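You operate a simulated robot arm through the tools that you are given. There is no shell and no other tool. Be economical: measure what you need, move in short steps, check, and stop when the job is done.

You are at the controls of a simulated robot arm. One attempt, no reset.

## Task
Test the mini red bobbin and set it on the pad that the tester's display names.
Fine: on the cone, tester slider in, press the green button, tester slider back out before lifting it. Leave the other bobbins. Where these are worked on the way, their far stop is far enough and under half their travel is too little: tester slider.

Only the result counts: the job must be done as asked and must still hold three seconds after the hand-in. Knocking over, shifting, dropping, spilling or breaking anything else fails it.

## Robot
A 6-joint arm with a two-finger parallel gripper, fixed in place. Base frame: the origin is at the foot of the arm, x ahead of it, y to its left, z up. Readings come in m, rad, newtons and seconds.
With the tool pointing down near the work surface it reaches from about 0.14 to 0.58 m from the base axis. Its first joint turns from -1.152 to 1.152 rad. Payload 2.1 kg.
The TCP is the grasp point between the finger pads, 0.03 m short of the fingertips. In the tool frame z runs along the fingers and y along their closing line. Largest opening 0.094 m; finger width 0.028, thickness 0.01; the body of the gripper, 0.05 by 0.096 m, starts 0.055 m behind the TCP.
Orientation is that of the tool frame in the base frame, as a unit quaternion [x, y, z, w]. With the fingers straight down and closing along the base's y, the tool's x points along the base's -x, its y along +y and its z along -z.

## Interface
- The arm moves only by the tool nudge_tool. Its argument "steps" is a list that holds one entry, the list of rows, each a list of 7 numbers: the shift along the tool's x, y, z in units of 500 mm (1.0 is 500 mm), then the turn, a rotation vector about the tool's x, y, z in units of 45 degrees (1.0 is 45 degrees), then the closure, from 0 (fully open) to 1 (shut). In form: [[[tx, ty, tz, ax, ay, az, gripper], ...]]. A call has 1 to 20 rows; each row is the pose to reach, as a shift and turn from the pose commanded when the call began, along the tool's axes at that moment. A call with a number of a shift or a turn outside -1 to 1 is refused whole. Each row takes 0.2 s and may step no farther than 0.05 m and 0.15 rad from the row before; otherwise, or with a gripper value out of range, the whole call is refused. Where a pose cannot be reached the arm comes as near as it can. A force on the tool above 60 N (or 10 N above the force at the start of the call, whichever is more), or a blocked arm, ends the call early, and 0.2 s more pass. Each finger travels about 0.072 m/s and halts on what it meets, pressing with about 25 N; the grip force reading is that of the motor and also rises with nothing between the fingers. The clock runs only during rows and for 0.2 s after the last one: add rows that repeat a pose to give the fingers time. It gives the time, the measured TCP pose, the force on the tool (base axes), the opening and the grip force at its end, in the units of the frame above (readings bear some noise), with the torque about the TCP (base axes, N m) and any sound that the robot's microphone picked up, and new pictures: "pictures" is both (left out), scene, wrist or none.
- Cameras (640 x 400 px; columns grow to the right, rows downward): "scene" is fixed at [0.0716, -0.3879, 0.4843]; the picture's right is [0.58, -0.82, 0.00], its down [-0.46, -0.32, -0.83] and it looks along [0.68, 0.48, -0.56] (base axes); focal length 221 px, centre (320, 200). "wrist" rides on the gripper at [0.076, 0.014, -0.102] in the tool frame; the picture's right is [-0.18, 0.98, 0.00], its down [-0.75, -0.14, -0.64] and it looks along [-0.63, -0.12, 0.77] (tool axes); focal length 243 px, centre (320, 200). There is no depth. A picture from a camera that has moved, and an enlarged one, comes with that camera's place and axes in the base frame and with its lens.
- enlarge(camera, box): a new picture of the part [left, top, right, bottom] of that camera's present view, enlarged. The clock stands still meanwhile.
- finish_job(): hands the job in; it is judged then, once.

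Work in short steps. Places have to be worked out from the pictures, the camera data and where the tool is seen: move nearer, look again, correct. Check each grasp and each placing, and mend what went wrong. You have 120 turns and 200 pictures in all, those below and enlarged ones among them. Open the gripper and draw the arm clear of the work before you hand the job in, unless the task says otherwise; then end with one line.

The tools are called after "Call:" as name(argument=value, ...) on one line, values as JSON. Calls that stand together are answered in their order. nudge_tool: Moves the arm, as the interface text tells. Its arguments: {"type":"object","properties":{"steps":{"type":"array"},"pictures":{"type":"string","enum":["both","scene","wrist","none"]}},"required":["steps"]} The other tools are called the same way: enlarge (camera, box) takes an enlarged picture of a part of a camera's view; finish_job () hands the job in.

At the start:

```text
time: 0.0
position: [0.3725, -0.0911, 0.3946]
ee_rot: [0.0, 1.0, 0.0, 0.0]
force: [-0.7, -0.5, -0.4]
moment: [0.01, -0.02, -0.01]
gripper_width: 0.0938
grip_force: 0.0
```

scene: 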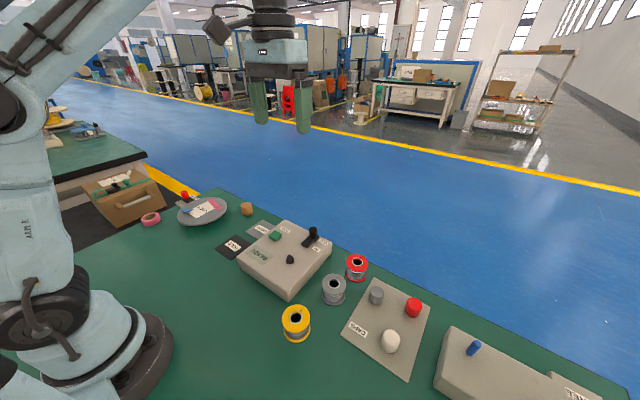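
wrist: 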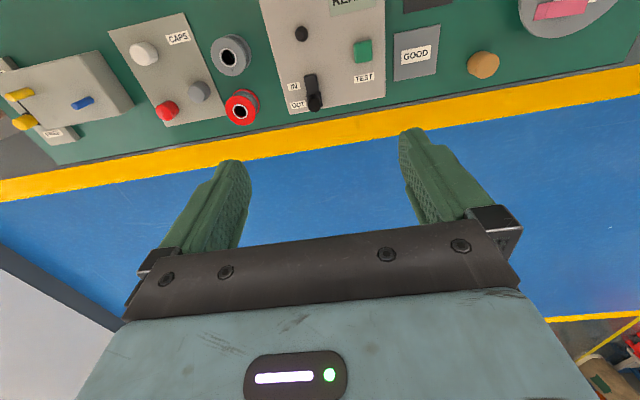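

I start by looking closely at the tester and the bobbins.

Call:
enlarge(camera="scene", box=[200, 180, 440, 350])

Call:
enlarge(camera="wrist", box=[200, 0, 520, 140])

```text
2.35 times, centred on (320, 265) of scene
camera zoom: at [0.0716, -0.3879, 0.4843], right [0.58, -0.82, 0.0], down [-0.46, -0.32, -0.83], along [0.68, 0.48, -0.56], focal length 519 px, centre (320, 47)
```

zoom: 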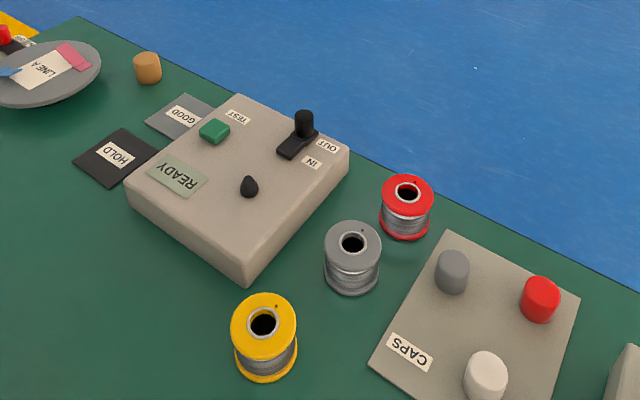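

```text
2.00 times, centred on (360, 70) of wrist
camera zoom: at [0.2981, -0.0762, 0.497], right [0.18, 0.98, 0.0], down [0.75, -0.14, 0.64], along [0.63, -0.12, -0.77], focal length 485 px, centre (240, 460)
```

zoom: 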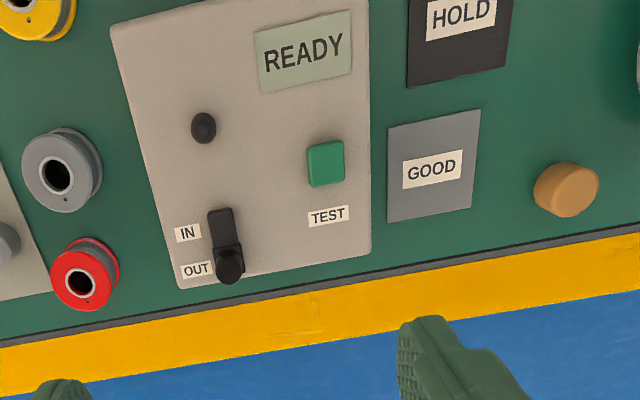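

The table is near z=0 and the red bobbin is at about (0.43, -0.254). I move above it at a safe height for a closer look.

Call:
nudge_tool(steps=[[[-0.019, -0.054, 0.063, 0, 0, 0, 0.1], [-0.038, -0.108, 0.127, 0, 0, 0, 0.2], [-0.057, -0.162, 0.19, 0, 0, 0, 0.2], [-0.076, -0.216, 0.253, 0, 0, 0, 0.2], [-0.095, -0.27, 0.316, 0, 0, 0, 0.2], [-0.115, -0.326, 0.38, 0, 0, 0, 0.2], [-0.115, -0.326, 0.38, 0, 0, 0, 0.2]]])

```text
time: 1.6
position: [0.4316, -0.2545, 0.203]
ee_rot: [0.0, 1.0, 0.0, 0.0]
force: [0.2, -0.2, -0.1]
moment: [-0.01, -0.01, 0.0]
gripper_width: 0.0753
grip_force: 0.0
camera wrist: at [0.3565, -0.2402, 0.3051], right [0.18, 0.98, 0.0], down [0.75, -0.14, 0.64], along [0.63, -0.12, -0.77], focal length 243 px, centre (320, 200)
```

scene: 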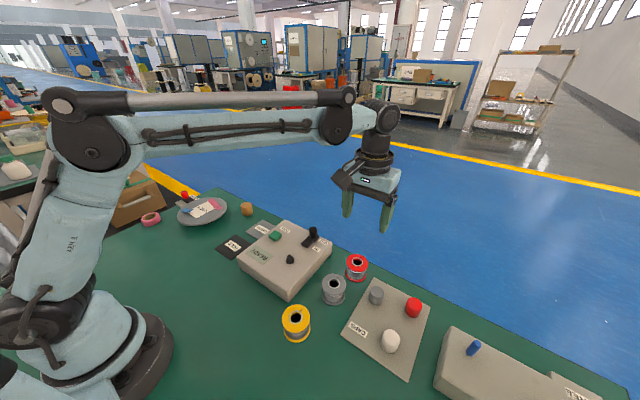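
wrist: 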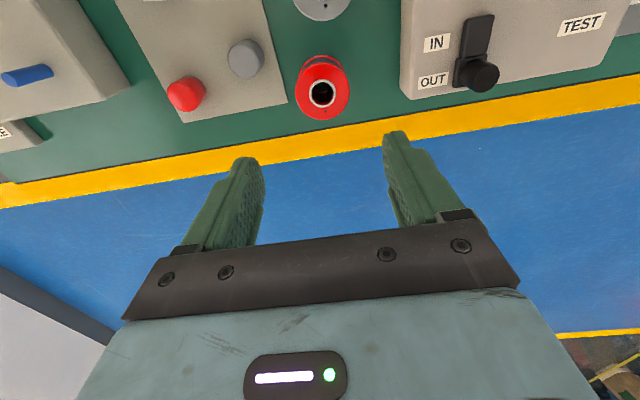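

The top flange is centred at about (0.433, -0.253), about 0.054 m across. I go part-way down with the fingers slightly wider and check again.

Call:
nudge_tool(steps=[[[-0.002, 0.002, 0.08, 0, 0, 0, 0.12], [-0.004, 0.003, 0.16, 0, 0, 0, 0.12], [-0.004, 0.003, 0.21, 0, 0, 0, 0.12]]])

Call:
enlarge(camera="scene", box=[300, 200, 420, 300])

```text
time: 2.4
position: [0.4333, -0.2532, 0.0978]
ee_rot: [0.0, 1.0, 0.0, 0.0]
force: [-0.2, 0.2, -0.2]
moment: [-0.05, -0.01, 0.0]
gripper_width: 0.0825
grip_force: 0.1
camera wrist: at [0.3588, -0.2382, 0.2012], right [0.18, 0.98, 0.0], down [0.75, -0.14, 0.64], along [0.63, -0.12, -0.77], focal length 243 px, centre (320, 200)
```

scene: 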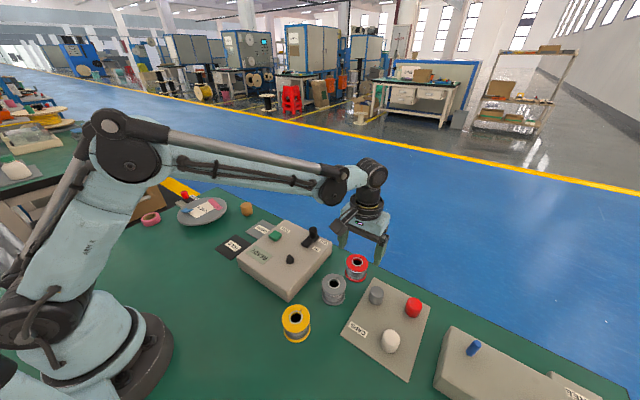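
wrist: 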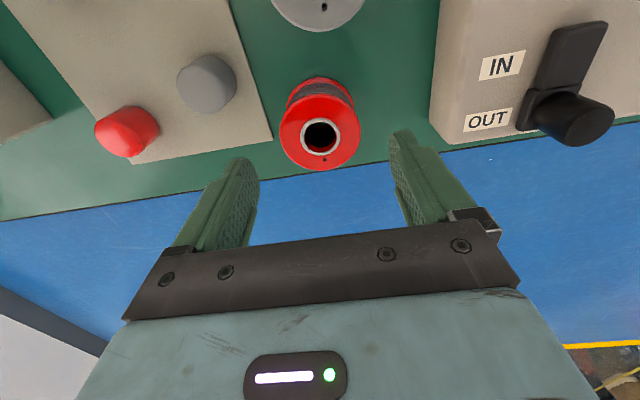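

```text
4.00 times, centred on (360, 250) of scene
camera zoom: at [0.0716, -0.3879, 0.4843], right [0.58, -0.82, 0.0], down [-0.46, -0.32, -0.83], along [0.68, 0.48, -0.56], focal length 883 px, centre (160, 0)
```

zoom: 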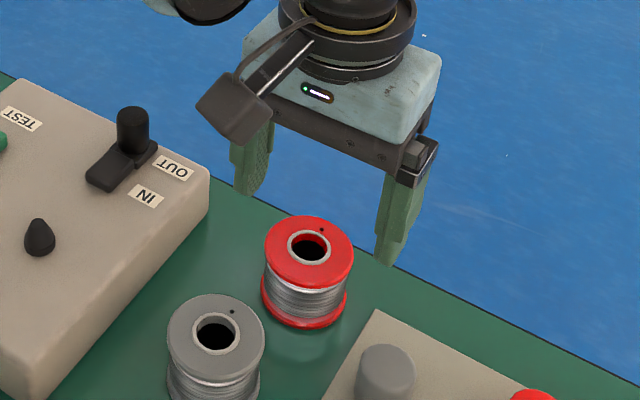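

The bobbin is centred between the fingers. I descend to fingertip height about 7 mm above the table and close.

Call:
nudge_tool(steps=[[[0, 0, 0.06, 0, 0, 0, 0.12], [0, 0, 0.12, 0, 0, 0, 0.12], [0, 0, 0.12, 0, 0, 0, 0.12], [0, 0, 0.12, 0, 0, 0, 1], [0, 0, 0.12, 0, 0, 0, 1], [0, 0, 0.12, 0, 0, 0, 1], [0, 0, 0.12, 0, 0, 0, 1]]])

Call:
enlarge(camera="scene", box=[300, 200, 420, 300])

```text
time: 4.0
position: [0.4323, -0.2528, 0.0364]
ee_rot: [0.001, 1.0, 0.001, 0.0]
force: [0.3, 0.4, -1.1]
moment: [-0.04, 0.01, -0.02]
gripper_width: 0.0574
grip_force: 24.7
camera wrist: at [0.358, -0.2385, 0.1402], right [0.18, 0.98, 0.0], down [0.75, -0.14, 0.64], along [0.63, -0.12, -0.77], focal length 243 px, centre (320, 200)
```

scene: 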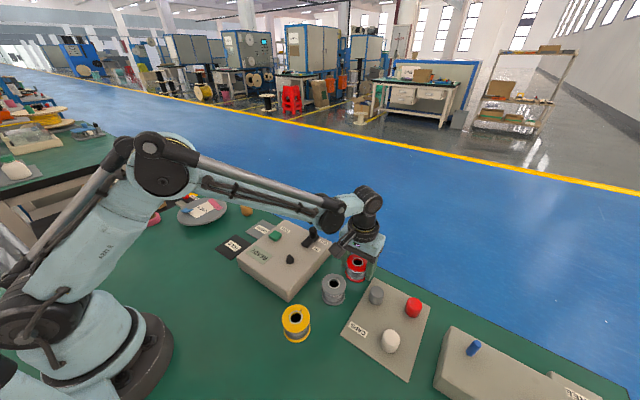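
wrist: 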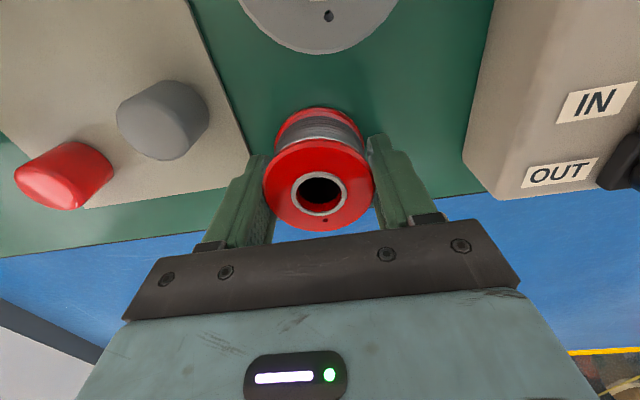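

```text
4.00 times, centred on (360, 250) of scene
camera zoom: at [0.0716, -0.3879, 0.4843], right [0.58, -0.82, 0.0], down [-0.46, -0.32, -0.83], along [0.68, 0.48, -0.56], focal length 883 px, centre (160, 0)
```

zoom: 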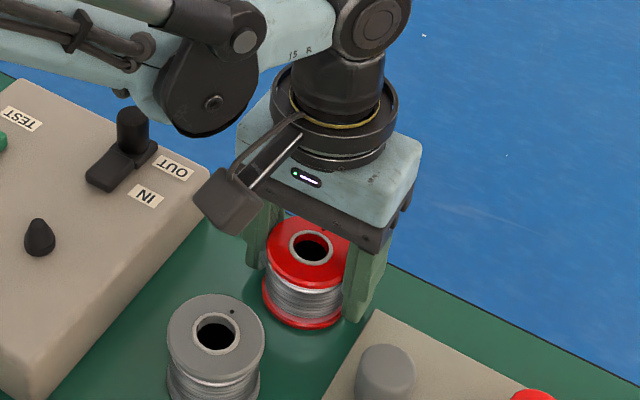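

Gripped at 0.0574 m, and the hole sits at the TCP. I lift and go to a viewing pose just beyond the cone, so I can measure the cone.

Call:
nudge_tool(steps=[[[0, 0, -0.04, 0, 0, 0, 1], [0, 0, -0.12, 0, 0, 0, 1], [0, 0, -0.2, 0, 0, 0, 1], [0, 0, -0.28, 0, 0, 0, 1], [0, 0, -0.327, 0, 0, 0, 1], [0.021, 0.071, -0.327, 0, 0, 0, 1], [0.042, 0.142, -0.327, 0, 0, 0, 1], [0.063, 0.213, -0.327, 0, 0, 0, 1], [0.084, 0.284, -0.327, 0, 0, 0, 1], [0.084, 0.284, -0.327, 0, 0, 0, 1]]])

Call:
enlarge(camera="scene", box=[220, 180, 380, 300])

Call:
enlarge(camera="wrist", box=[200, 0, 440, 150])

```text
time: 6.2
position: [0.3901, -0.1126, 0.2041]
ee_rot: [0.0, 1.0, -0.001, 0.0]
force: [0.8, 0.8, -1.6]
moment: [0.0, -0.01, -0.02]
gripper_width: 0.057
grip_force: 25.2
camera wrist: at [0.3152, -0.0981, 0.3073], right [0.18, 0.98, 0.0], down [0.75, -0.14, 0.64], along [0.63, -0.12, -0.77], focal length 243 px, centre (320, 200)
```

scene: 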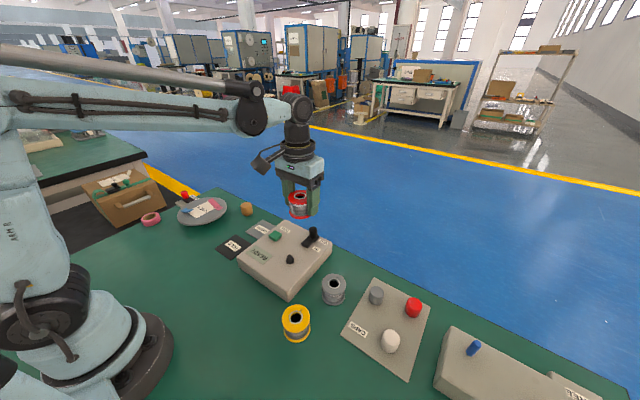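
wrist: 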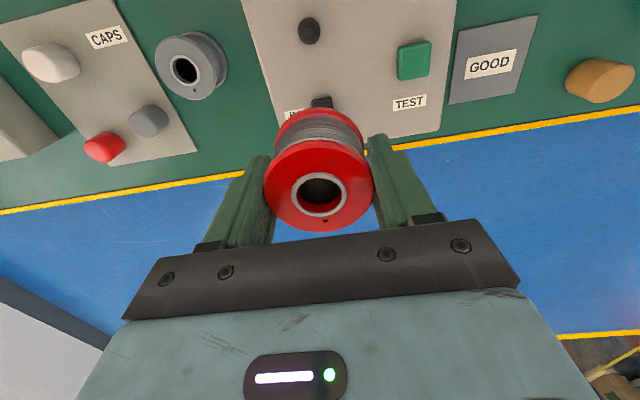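

```text
3.33 times, centred on (300, 240) of scene
camera zoom: at [0.0716, -0.3879, 0.4843], right [0.58, -0.82, 0.0], down [-0.46, -0.32, -0.83], along [0.68, 0.48, -0.56], focal length 736 px, centre (387, 67)
```

zoom: 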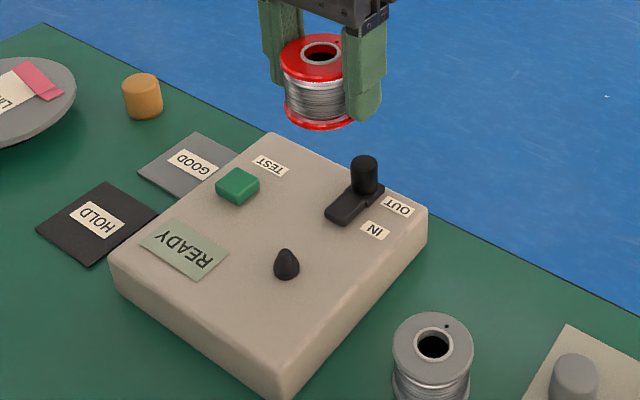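

```text
2.67 times, centred on (320, 75) of wrist
camera zoom: at [0.3152, -0.0981, 0.3073], right [0.18, 0.98, 0.0], down [0.75, -0.14, 0.64], along [0.63, -0.12, -0.77], focal length 647 px, centre (320, 533)
```

zoom: 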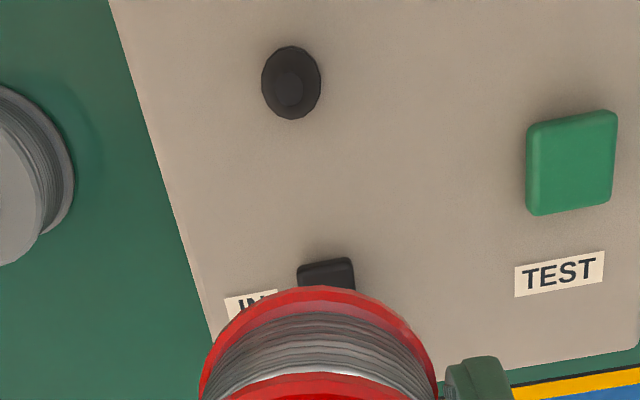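

The cone tip is triangulated at about (0.335, -0.112), z≈0.069. I bring the bobbin above it and look.

Call:
nudge_tool(steps=[[[0.06, 0, 0, 0, 0, 0, 1], [0.113, 0, 0, 0, 0, 0, 1], [0.113, 0, 0.075, 0, 0, 0, 1], [0.113, 0, 0.147, 0, 0, 0, 1], [0.113, 0, 0.147, 0, 0, 0, 1]]])

Call:
enlarge(camera="scene", box=[220, 180, 380, 300])

```text
time: 7.4
position: [0.3358, -0.1116, 0.1292]
ee_rot: [0.0, 1.0, 0.0, 0.0]
force: [0.4, 0.2, -1.4]
moment: [-0.03, -0.02, 0.01]
gripper_width: 0.0567
grip_force: 24.5
camera wrist: at [0.2604, -0.0975, 0.2328], right [0.18, 0.98, 0.0], down [0.75, -0.14, 0.64], along [0.63, -0.12, -0.77], focal length 243 px, centre (320, 200)
```

scene: 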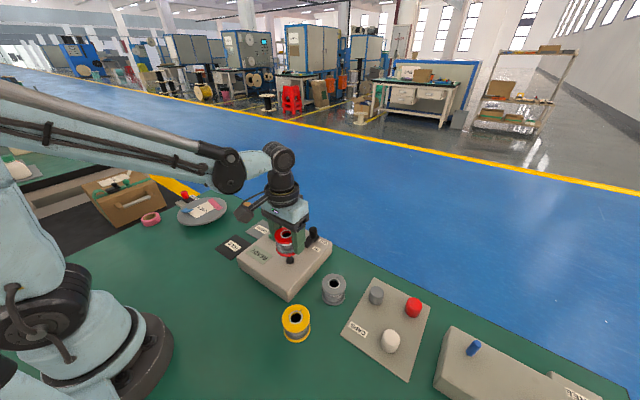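
wrist: 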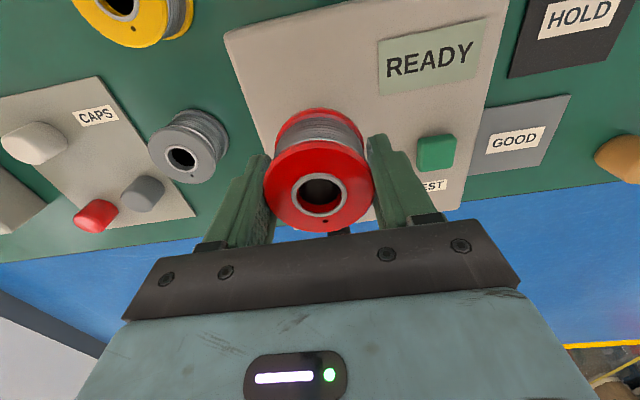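

```text
3.33 times, centred on (300, 240) of scene
camera zoom: at [0.0716, -0.3879, 0.4843], right [0.58, -0.82, 0.0], down [-0.46, -0.32, -0.83], along [0.68, 0.48, -0.56], focal length 736 px, centre (387, 67)
```

zoom: 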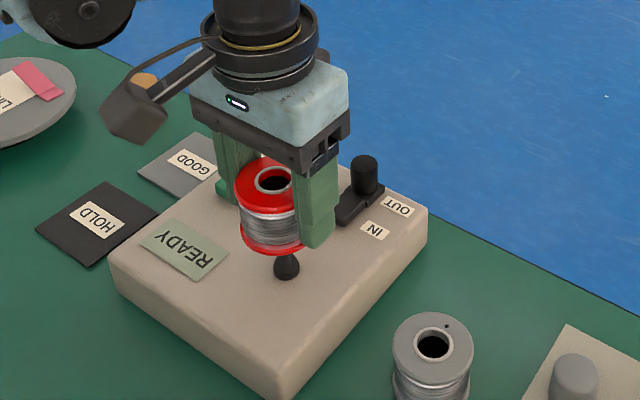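

The bobbin is over the cone to within about 2 mm; I correct y by -1.5 mm and lower it onto the cone, stopping just above the deck.

Call:
nudge_tool(steps=[[[0, -0.003, 0, 0, 0, 0, 1], [0, -0.003, 0.025, 0, 0, 0, 1], [0, -0.003, 0.05, 0, 0, 0, 1], [0, -0.003, 0.07, 0, 0, 0, 1], [0, -0.003, 0.07, 0, 0, 0, 1]]])

Call:
enlarge(camera="scene", box=[220, 180, 380, 300])

```text
time: 8.6
position: [0.3361, -0.1129, 0.0943]
ee_rot: [0.001, 1.0, 0.0, -0.001]
force: [-0.5, -0.6, -1.0]
moment: [0.04, -0.04, 0.01]
gripper_width: 0.0568
grip_force: 24.9
camera wrist: at [0.2608, -0.0978, 0.1981], right [0.18, 0.98, 0.0], down [0.75, -0.14, 0.64], along [0.63, -0.12, -0.77], focal length 243 px, centre (320, 200)
```

scene: 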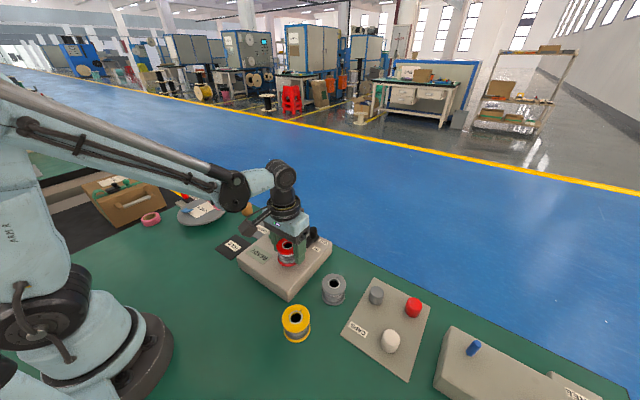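
wrist: 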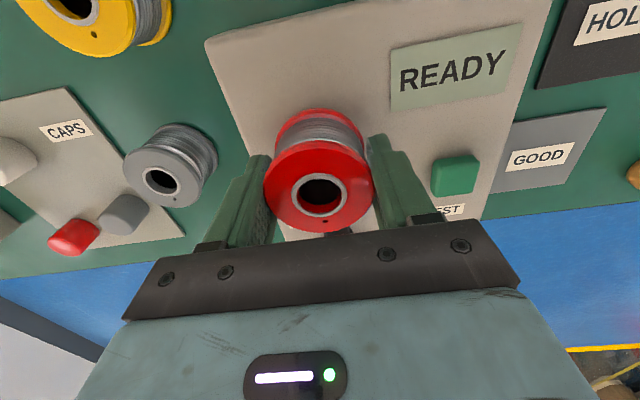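

```text
3.33 times, centred on (300, 240) of scene
camera zoom: at [0.0716, -0.3879, 0.4843], right [0.58, -0.82, 0.0], down [-0.46, -0.32, -0.83], along [0.68, 0.48, -0.56], focal length 736 px, centre (387, 67)
```

zoom: 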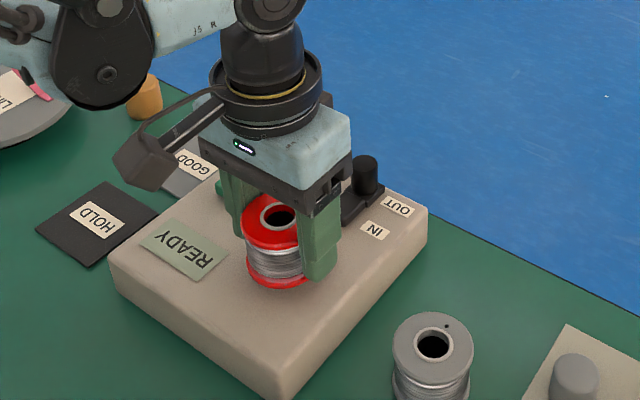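

No contact yet. I lower a few more millimetres, reading the force.

Call:
nudge_tool(steps=[[[0, 0, 0.004, 0, 0, 0, 1], [0, 0, 0.008, 0, 0, 0, 1], [0, 0, 0.012, 0, 0, 0, 1], [0, 0, 0.012, 0, 0, 0, 1]]], pictures="none")

```text
time: 9.6
position: [0.3351, -0.1121, 0.0888]
ee_rot: [0.0, 1.0, 0.0, 0.0]
force: [0.7, 0.9, 0.3]
moment: [0.01, -0.06, 0.02]
gripper_width: 0.0566
grip_force: 25.0
```

Call:
nudge_tool(steps=[[[0, 0, 0.003, 0, 0, 0, 1], [0, 0, 0.006, 0, 0, 0, 1], [0, 0, 0.006, 0, 0, 0, 1]]], pictures="none")

```text
time: 10.4
position: [0.3339, -0.1117, 0.0843]
ee_rot: [0.0, 1.0, -0.001, 0.001]
force: [1.8, 0.1, -1.6]
moment: [-0.02, -0.07, 0.0]
gripper_width: 0.0561
grip_force: 25.0
```

A slight sideways force suggests the cone is touching the hole. I continue slowly.

Call:
nudge_tool(steps=[[[0, 0, 0.002, 0, 0, 0, 1], [0, 0, 0.004, 0, 0, 0, 1], [0, 0, 0.004, 0, 0, 0, 1]]])

Call:
enlarge(camera="scene", box=[220, 180, 380, 300])

```text
time: 11.2
position: [0.335, -0.1108, 0.0833]
ee_rot: [-0.001, 1.0, 0.0, -0.001]
force: [0.3, 0.1, -1.4]
moment: [-0.04, 0.02, 0.01]
gripper_width: 0.0558
grip_force: 24.7
camera wrist: at [0.2595, -0.0971, 0.1861], right [0.18, 0.98, 0.0], down [0.75, -0.14, 0.64], along [0.63, -0.12, -0.77], focal length 243 px, centre (320, 200)
```

scene: 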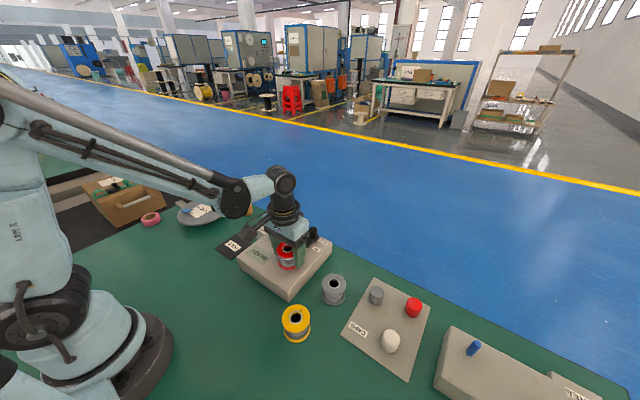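
wrist: 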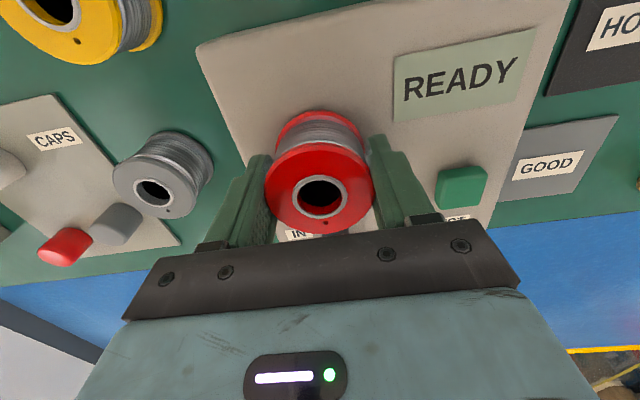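

```text
3.33 times, centred on (300, 240) of scene
camera zoom: at [0.0716, -0.3879, 0.4843], right [0.58, -0.82, 0.0], down [-0.46, -0.32, -0.83], along [0.68, 0.48, -0.56], focal length 736 px, centre (387, 67)
```

zoom: 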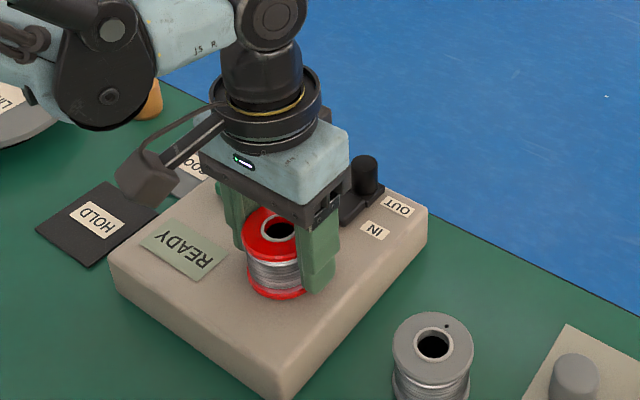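

Still no vertical support. I lower further.

Call:
nudge_tool(steps=[[[0, 0, 0.002, 0, 0, 0, 1], [0, 0, 0.004, 0, 0, 0, 1], [0, 0, 0.006, 0, 0, 0, 1], [0, 0, 0.006, 0, 0, 0, 1]]], pictures="none")

```text
time: 12.2
position: [0.3352, -0.1112, 0.0795]
ee_rot: [0.0, 1.0, 0.0, -0.001]
force: [-2.7, 2.7, 16.2]
moment: [-0.16, 0.05, -0.03]
gripper_width: 0.0555
grip_force: 24.7
```

The bobbin is seated (16 N upward). I release it, then look before lifting.

Call:
nudge_tool(steps=[[[0, 0, -0.003, 0, 0, 0, 0.6], [0, 0, -0.003, 0, 0, 0, 0.15], [0, 0, -0.003, 0, 0, 0, 0.15]]])

Call:
enlarge(camera="scene", box=[220, 180, 380, 300])

```text
time: 13.0
position: [0.3342, -0.1136, 0.0811]
ee_rot: [0.0, 1.0, 0.0, 0.0]
force: [-0.3, 0.5, 0.4]
moment: [0.0, 0.0, 0.01]
gripper_width: 0.0798
grip_force: 0.1
camera wrist: at [0.2594, -0.0977, 0.1842], right [0.18, 0.98, 0.0], down [0.75, -0.14, 0.64], along [0.63, -0.12, -0.77], focal length 243 px, centre (320, 200)
```

scene: 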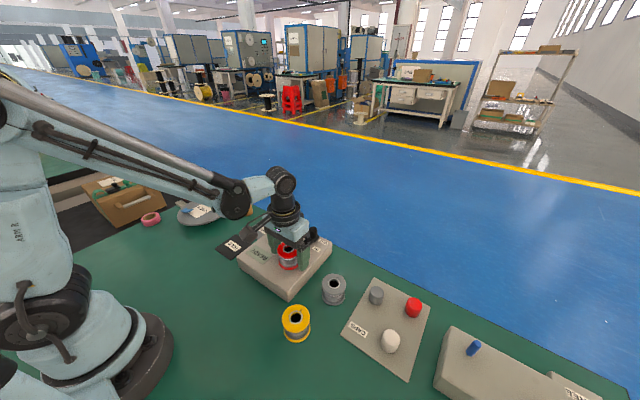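
wrist: 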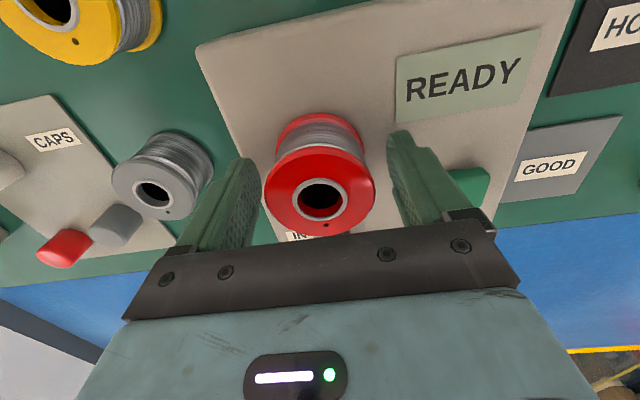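

```text
3.33 times, centred on (300, 240) of scene
camera zoom: at [0.0716, -0.3879, 0.4843], right [0.58, -0.82, 0.0], down [-0.46, -0.32, -0.83], along [0.68, 0.48, -0.56], focal length 736 px, centre (387, 67)
```

zoom: 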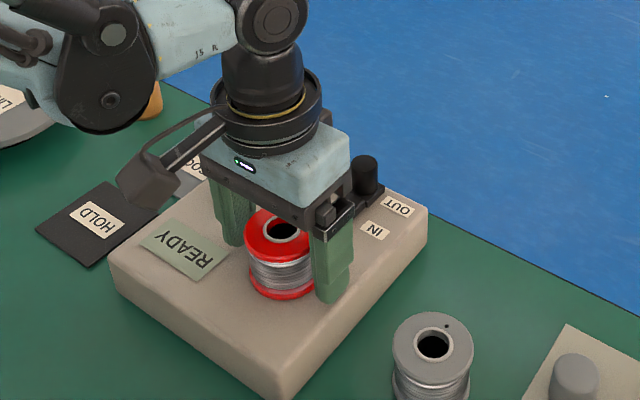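

The bobbin stands upright on the cone. I lift straight up and move to view the slider.

Call:
nudge_tool(steps=[[[0, 0, -0.06, 0, 0, 0, 0.15], [0, 0, -0.15, 0, 0, 0, 0.15], [0, 0, -0.24, 0, 0, 0, 0.15], [-0.08, 0, -0.24, 0, 0, 0, 0.15], [-0.16, 0, -0.24, 0, 0, 0, 0.15], [-0.23, 0, -0.24, 0, 0, 0, 0.15], [-0.23, 0, -0.24, 0, 0, 0, 0.15]]])

Call:
enlarge(camera="scene", box=[220, 180, 380, 300])

Call:
enlarge(camera="wrist", box=[200, 0, 440, 150])

```text
time: 14.6
position: [0.449, -0.1131, 0.2019]
ee_rot: [-0.001, 1.0, 0.001, -0.001]
force: [0.0, -0.4, -0.7]
moment: [-0.01, 0.0, -0.01]
gripper_width: 0.0798
grip_force: 0.0
camera wrist: at [0.3746, -0.0983, 0.3059], right [0.18, 0.98, 0.0], down [0.75, -0.14, 0.64], along [0.63, -0.12, -0.77], focal length 243 px, centre (320, 200)
```

scene: 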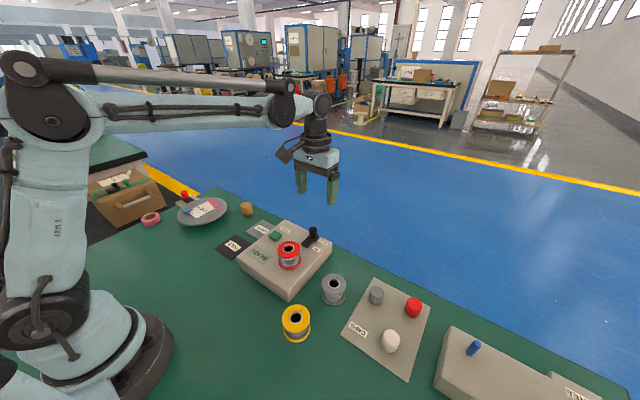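
wrist: 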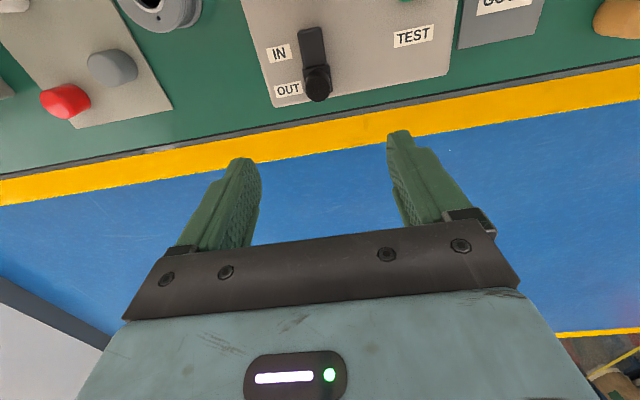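

```text
3.33 times, centred on (300, 240) of scene
camera zoom: at [0.0716, -0.3879, 0.4843], right [0.58, -0.82, 0.0], down [-0.46, -0.32, -0.83], along [0.68, 0.48, -0.56], focal length 736 px, centre (387, 67)
```

zoom: 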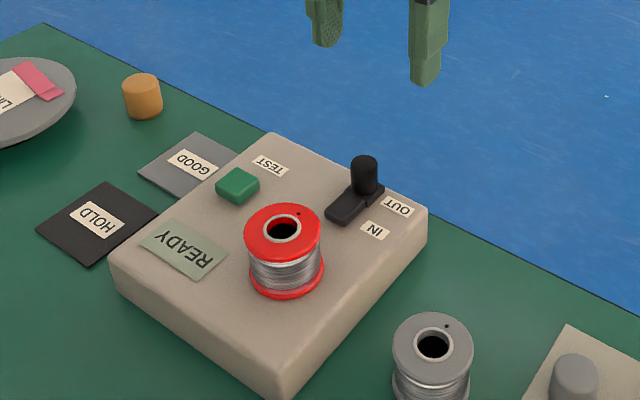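

```text
2.67 times, centred on (320, 75) of wrist
camera zoom: at [0.3746, -0.0983, 0.3059], right [0.18, 0.98, 0.0], down [0.75, -0.14, 0.64], along [0.63, -0.12, -0.77], focal length 647 px, centre (320, 533)
```

zoom: 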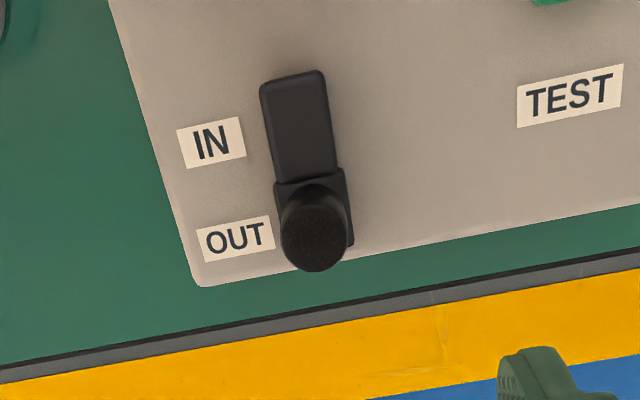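

The slider knob is centred at about (0.4325, -0.111), about 22 mm wide with its top near z=0.086, and its rail runs along x toward the robot. I lower the open fingers around it.

Call:
nudge_tool(steps=[[[0.032, 0.003, 0, 0, 0, 0, 0.3], [0.032, 0.003, 0.08, 0, 0, 0, 0.3], [0.032, 0.003, 0.16, 0, 0, 0, 0.3], [0.032, 0.003, 0.21, 0, 0, 0, 0.3], [0.032, 0.003, 0.21, 0, 0, 0, 0.3]]])

Call:
enlarge(camera="scene", box=[220, 180, 380, 300])

```text
time: 15.8
position: [0.432, -0.1105, 0.0965]
ee_rot: [0.0, 1.0, 0.0, 0.0]
force: [-0.4, 0.3, 0.1]
moment: [0.01, 0.0, 0.01]
gripper_width: 0.0659
grip_force: 0.1
camera wrist: at [0.358, -0.0962, 0.1995], right [0.18, 0.98, 0.0], down [0.75, -0.14, 0.64], along [0.63, -0.12, -0.77], focal length 243 px, centre (320, 200)
```

scene: 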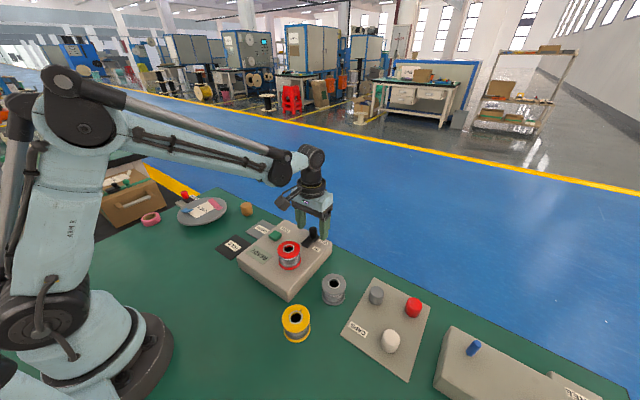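
wrist: 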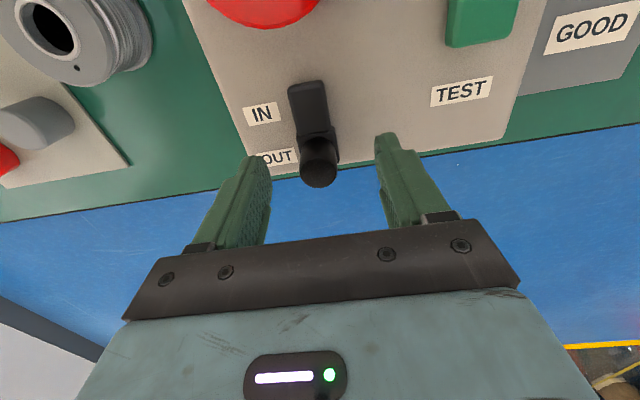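

```text
3.33 times, centred on (300, 240) of scene
camera zoom: at [0.0716, -0.3879, 0.4843], right [0.58, -0.82, 0.0], down [-0.46, -0.32, -0.83], along [0.68, 0.48, -0.56], focal length 736 px, centre (387, 67)
```

zoom: 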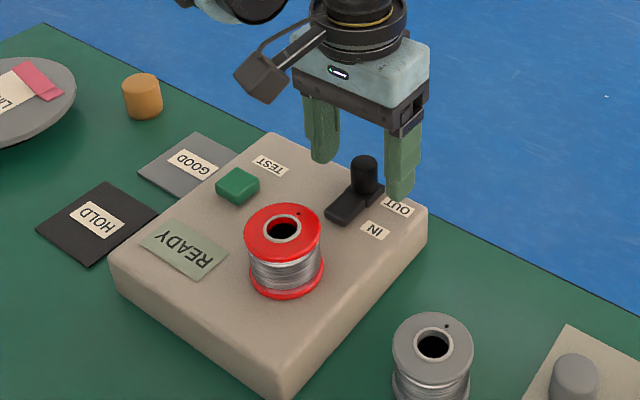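

The knob sits between the fingers. I close on it and check.

Call:
nudge_tool(steps=[[[-0.002, -0.001, 0.004, 0, 0, 0, 0.3], [-0.002, -0.001, 0.004, 0, 0, 0, 1], [-0.002, -0.001, 0.004, 0, 0, 0, 1], [-0.002, -0.001, 0.004, 0, 0, 0, 1], [-0.002, -0.001, 0.004, 0, 0, 0, 1]]], pictures="none")

```text
time: 17.0
position: [0.4359, -0.1124, 0.0937]
ee_rot: [0.0, 1.0, -0.001, -0.001]
force: [-0.3, -7.5, -4.8]
moment: [0.29, -0.09, 0.01]
gripper_width: 0.0223
grip_force: 45.2
```

The knob is gripped (22 mm). I drag it toward the robot.

Call:
nudge_tool(steps=[[[0.01, 0, 0, 0, 0, 0, 1], [0.02, 0, 0, 0, 0, 0, 1], [0.03, 0, 0, 0, 0, 0, 1], [0.04, 0, 0, 0, 0, 0, 1], [0.04, 0, 0, 0, 0, 0, 1]]])

Call:
enlarge(camera="scene", box=[220, 180, 380, 300])

```text
time: 18.2
position: [0.4131, -0.1116, 0.094]
ee_rot: [0.0, 1.0, -0.001, 0.0]
force: [1.4, -12.1, 19.8]
moment: [0.03, -0.01, 0.08]
gripper_width: 0.0227
grip_force: 45.0
camera wrist: at [0.3388, -0.0973, 0.1975], right [0.18, 0.98, 0.0], down [0.75, -0.14, 0.64], along [0.63, -0.12, -0.77], focal length 243 px, centre (320, 200)
```

scene: 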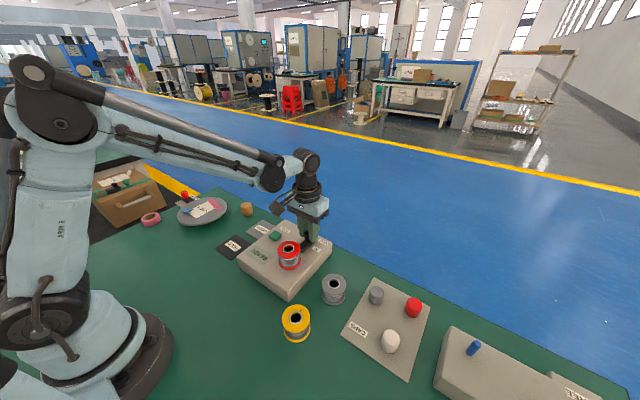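
wrist: 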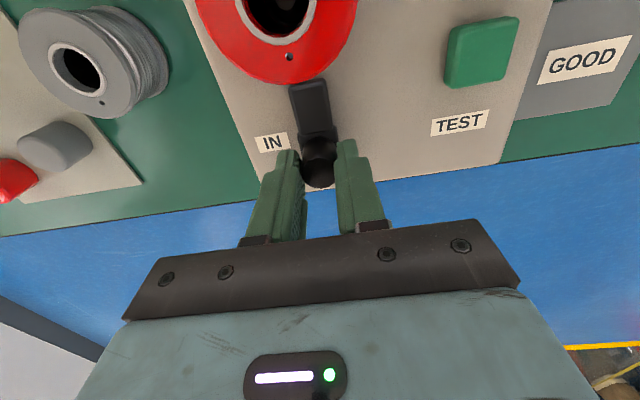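

```text
3.33 times, centred on (300, 240) of scene
camera zoom: at [0.0715, -0.3879, 0.4843], right [0.58, -0.82, 0.0], down [-0.46, -0.32, -0.83], along [0.68, 0.48, -0.56], focal length 736 px, centre (387, 67)
```

zoom: 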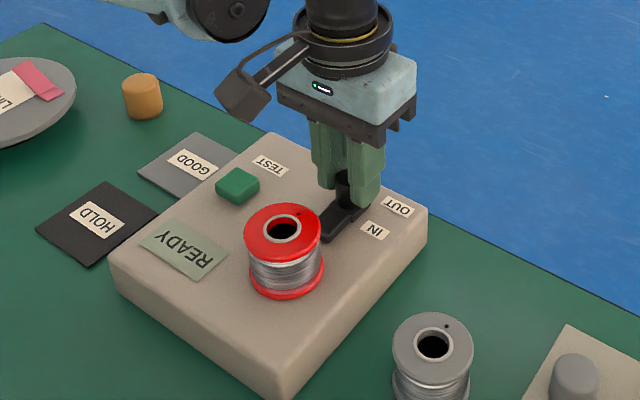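

It has moved about 21 mm, and the blade goes along toward the bobbin. I continue toward the stop in small steps while watching the x force.

Call:
nudge_tool(steps=[[[0.004, 0, -0.002, 0, 0, 0, 1], [0.008, 0, -0.002, 0, 0, 0, 1], [0.008, 0, -0.002, 0, 0, 0, 1]]])

Call:
enlarge(camera="scene", box=[260, 200, 360, 275])

```text
time: 19.0
position: [0.4095, -0.1117, 0.0958]
ee_rot: [0.0, 1.0, -0.001, 0.001]
force: [0.1, -15.6, -20.0]
moment: [0.04, -0.66, -0.06]
gripper_width: 0.0224
grip_force: 45.1
camera wrist: at [0.3349, -0.0972, 0.1975], right [0.18, 0.98, 0.0], down [0.75, -0.14, 0.64], along [0.63, -0.12, -0.77], focal length 243 px, centre (320, 200)
```

scene: 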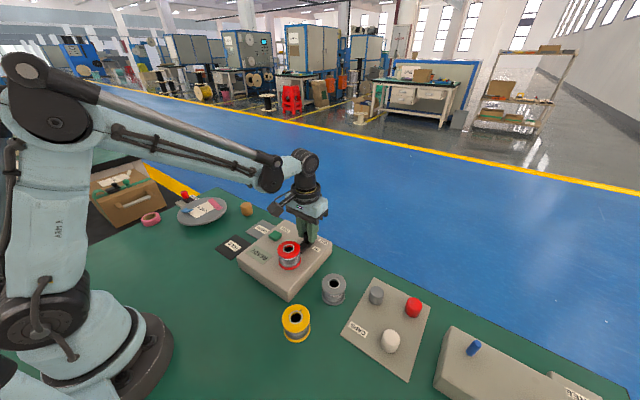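
wrist: 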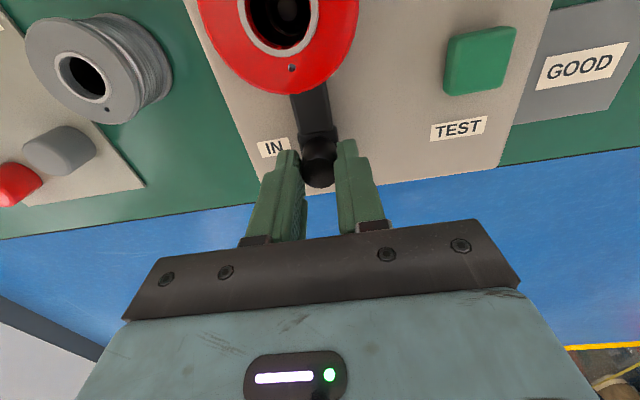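

```text
5.33 times, centred on (310, 238) of scene
camera zoom: at [0.0717, -0.3879, 0.4843], right [0.58, -0.82, 0.0], down [-0.46, -0.32, -0.83], along [0.68, 0.48, -0.56], focal length 1177 px, centre (373, 0)
```

zoom: 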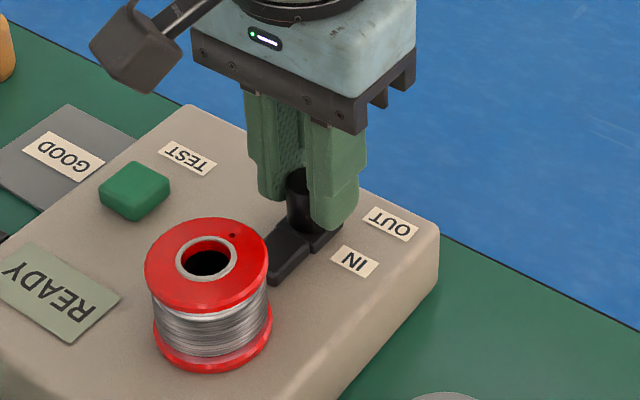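

No stop yet (x force near zero). I ease the y and z strain and continue in.

Call:
nudge_tool(steps=[[[0.004, -0.002, 0.001, 0, 0, 0, 1], [0.008, -0.002, 0.001, 0, 0, 0, 1], [0.008, -0.002, 0.001, 0, 0, 0, 1]]], pictures="none")

```text
time: 19.8
position: [0.408, -0.1126, 0.0945]
ee_rot: [-0.001, 1.0, -0.001, 0.003]
force: [23.3, -18.8, 10.5]
moment: [-0.01, 0.42, 0.1]
gripper_width: 0.0226
grip_force: 44.6
```

The x force jumped to 23 N after about 27 mm of travel, so this is the stop. I release and look.

Call:
nudge_tool(steps=[[[-0.002, 0, -0.001, 0, 0, 0, 0.6], [-0.002, 0, -0.001, 0, 0, 0, 0.4], [-0.002, 0, -0.05, 0, 0, 0, 0.4], [-0.002, 0, -0.12, 0, 0, 0, 0.4], [-0.05, 0, -0.2, 0, 0, 0, 0.4], [-0.05, 0, -0.2, 0, 0, 0, 0.4]]])

Call:
enlarge(camera="scene", box=[220, 180, 380, 300])

Call:
enlarge(camera="wrist", box=[200, 0, 440, 150])

```text
time: 21.2
position: [0.4311, -0.11, 0.1963]
ee_rot: [0.0, 1.0, -0.001, 0.0]
force: [-0.1, -0.6, 0.0]
moment: [0.0, -0.05, -0.01]
gripper_width: 0.0563
grip_force: 0.1
camera wrist: at [0.3572, -0.0948, 0.2995], right [0.18, 0.98, 0.0], down [0.75, -0.14, 0.64], along [0.63, -0.12, -0.77], focal length 243 px, centre (320, 200)
```

scene: 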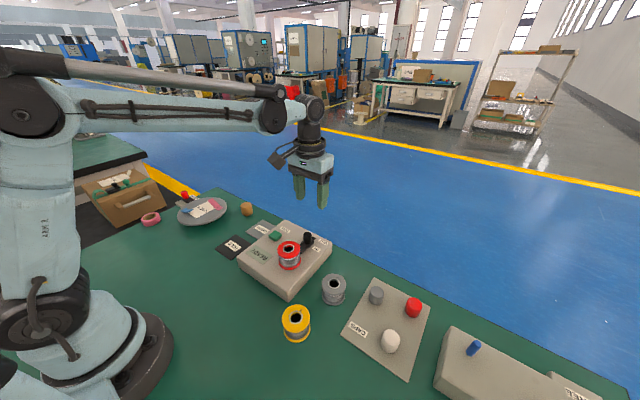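
wrist: 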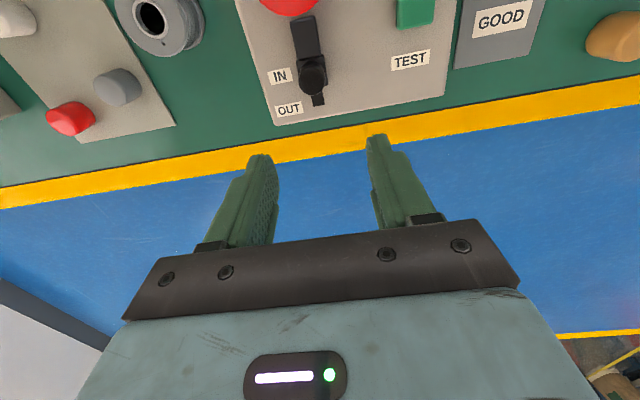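

```text
3.33 times, centred on (300, 240) of scene
camera zoom: at [0.0716, -0.3879, 0.4843], right [0.58, -0.82, 0.0], down [-0.46, -0.32, -0.83], along [0.68, 0.48, -0.56], focal length 736 px, centre (387, 67)
```

zoom: 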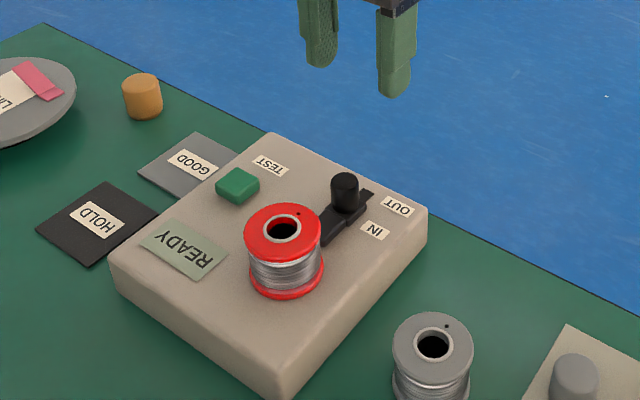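

```text
2.67 times, centred on (320, 75) of wrist
camera zoom: at [0.3572, -0.0948, 0.2995], right [0.18, 0.98, 0.0], down [0.75, -0.14, 0.64], along [0.63, -0.12, -0.77], focal length 647 px, centre (320, 533)
```

zoom: 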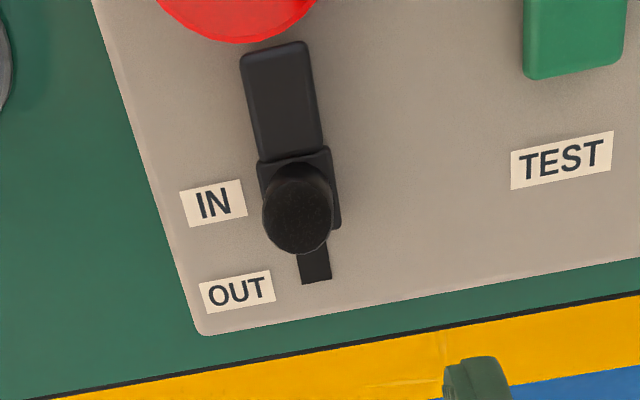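

The slider sits at its IN stop, with the knob level with the IN label. Next is the green button at about (0.373, -0.022): I close the fingers and hover above it.

Call:
nudge_tool(steps=[[[0.03, 0.06, 0, 0, 0, 0, 1], [0.07, 0.12, 0, 0, 0, 0, 1], [0.116, 0.176, 0, 0, 0, 0, 1], [0.116, 0.176, 0.08, 0, 0, 0, 1], [0.116, 0.176, 0.14, 0, 0, 0, 1], [0.116, 0.176, 0.17, 0, 0, 0, 1], [0.116, 0.176, 0.17, 0, 0, 0, 1]]])

Call:
enlarge(camera="scene", box=[220, 180, 380, 300])

```text
time: 22.8
position: [0.3744, -0.0221, 0.11]
ee_rot: [-0.001, 1.0, -0.001, 0.0]
force: [0.6, -0.5, -0.8]
moment: [-0.01, 0.01, 0.02]
gripper_width: 0.0001
grip_force: 25.3
camera wrist: at [0.2989, -0.0073, 0.2132], right [0.18, 0.98, 0.0], down [0.75, -0.14, 0.64], along [0.63, -0.12, -0.77], focal length 243 px, centre (320, 200)
```

scene: 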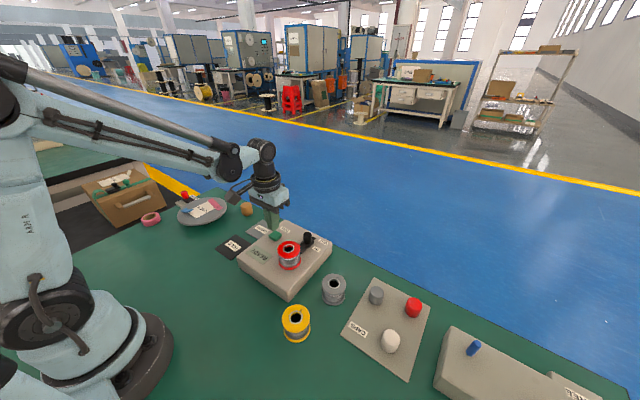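
wrist: 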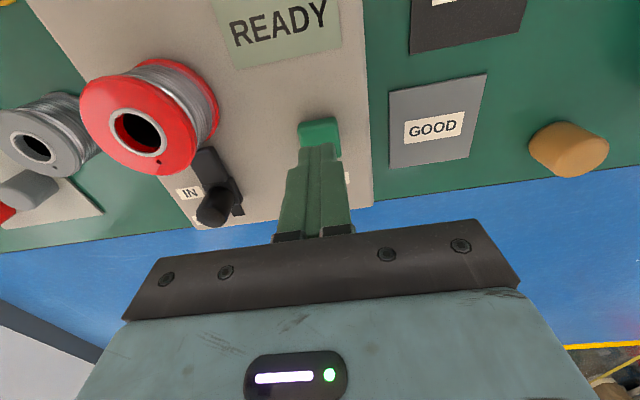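

```text
3.33 times, centred on (300, 240) of scene
camera zoom: at [0.0716, -0.3879, 0.4843], right [0.58, -0.82, 0.0], down [-0.46, -0.32, -0.83], along [0.68, 0.48, -0.56], focal length 736 px, centre (387, 67)
```

zoom: 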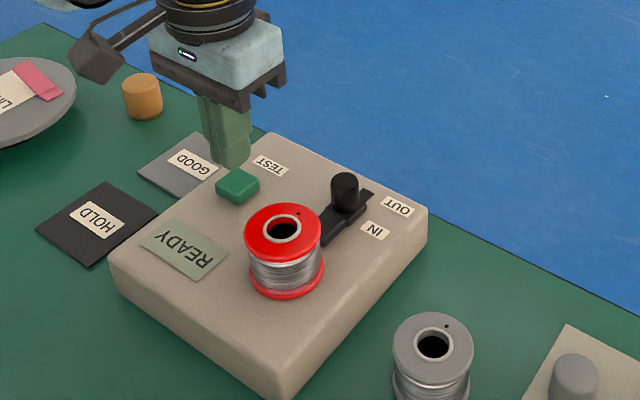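

The fingertips are over the button. I press down in small steps.

Call:
nudge_tool(steps=[[[0, 0, 0.016, 0, 0, 0, 1], [0, 0, 0.026, 0, 0, 0, 1], [0, 0, 0.034, 0, 0, 0, 1], [0, 0, 0.04, 0, 0, 0, 1], [0, 0, 0.04, 0, 0, 0, 1]]], pictures="scene")

Call:
enlarge(camera="scene", box=[220, 180, 380, 300])

```text
time: 24.0
position: [0.3713, -0.0242, 0.0895]
ee_rot: [0.0, 1.0, 0.0, 0.001]
force: [1.0, -0.8, 0.5]
moment: [-0.01, 0.01, -0.04]
gripper_width: 0.0001
grip_force: 25.0
```

scene: 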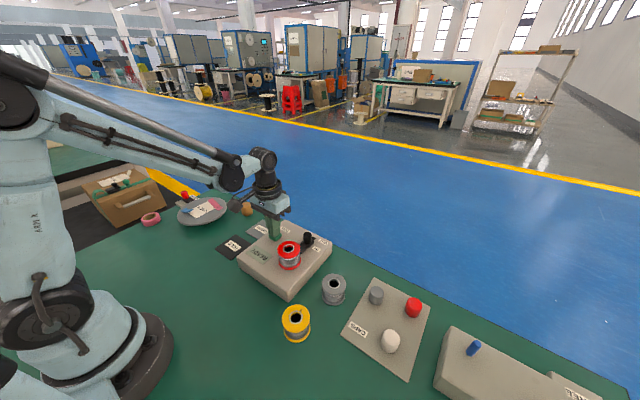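

```text
3.33 times, centred on (300, 240) of scene
camera zoom: at [0.0716, -0.3879, 0.4843], right [0.58, -0.82, 0.0], down [-0.46, -0.32, -0.83], along [0.68, 0.48, -0.56], focal length 736 px, centre (387, 67)
```

zoom: 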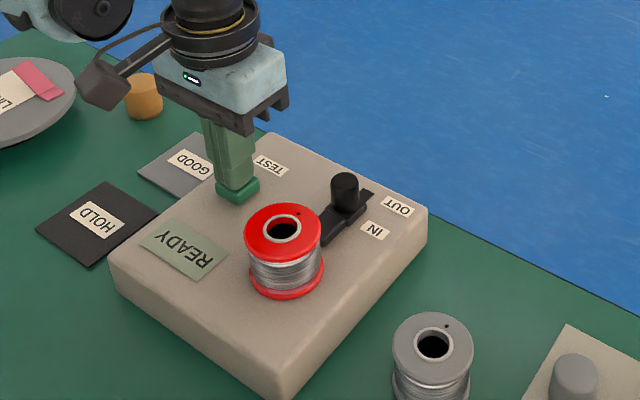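

Just about touching the button. I press on by millimetres.

Call:
nudge_tool(steps=[[[0, 0, 0.004, 0, 0, 0, 1], [0, 0, 0.008, 0, 0, 0, 1], [0, 0, 0.008, 0, 0, 0, 1]]], pictures="none")

Call:
enlarge(camera="scene", box=[220, 180, 380, 300])

```text
time: 24.8
position: [0.3748, -0.0232, 0.0855]
ee_rot: [0.0, 1.0, 0.001, 0.0]
force: [-0.6, -0.1, 1.3]
moment: [0.03, -0.03, 0.0]
gripper_width: 0.0
grip_force: 25.3
```

```text
3.33 times, centred on (300, 240) of scene
camera zoom: at [0.0716, -0.3879, 0.4843], right [0.58, -0.82, 0.0], down [-0.46, -0.32, -0.83], along [0.68, 0.48, -0.56], focal length 736 px, centre (387, 67)
```

zoom: 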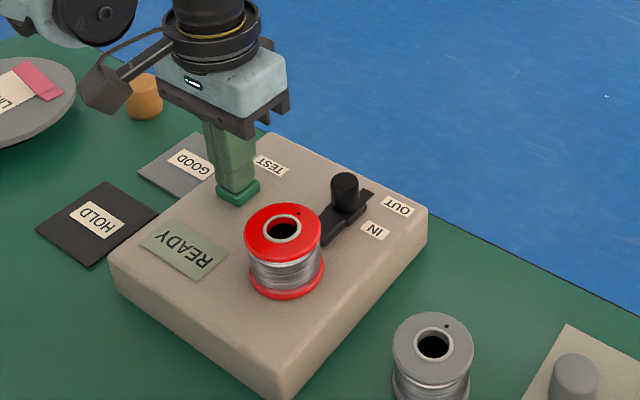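

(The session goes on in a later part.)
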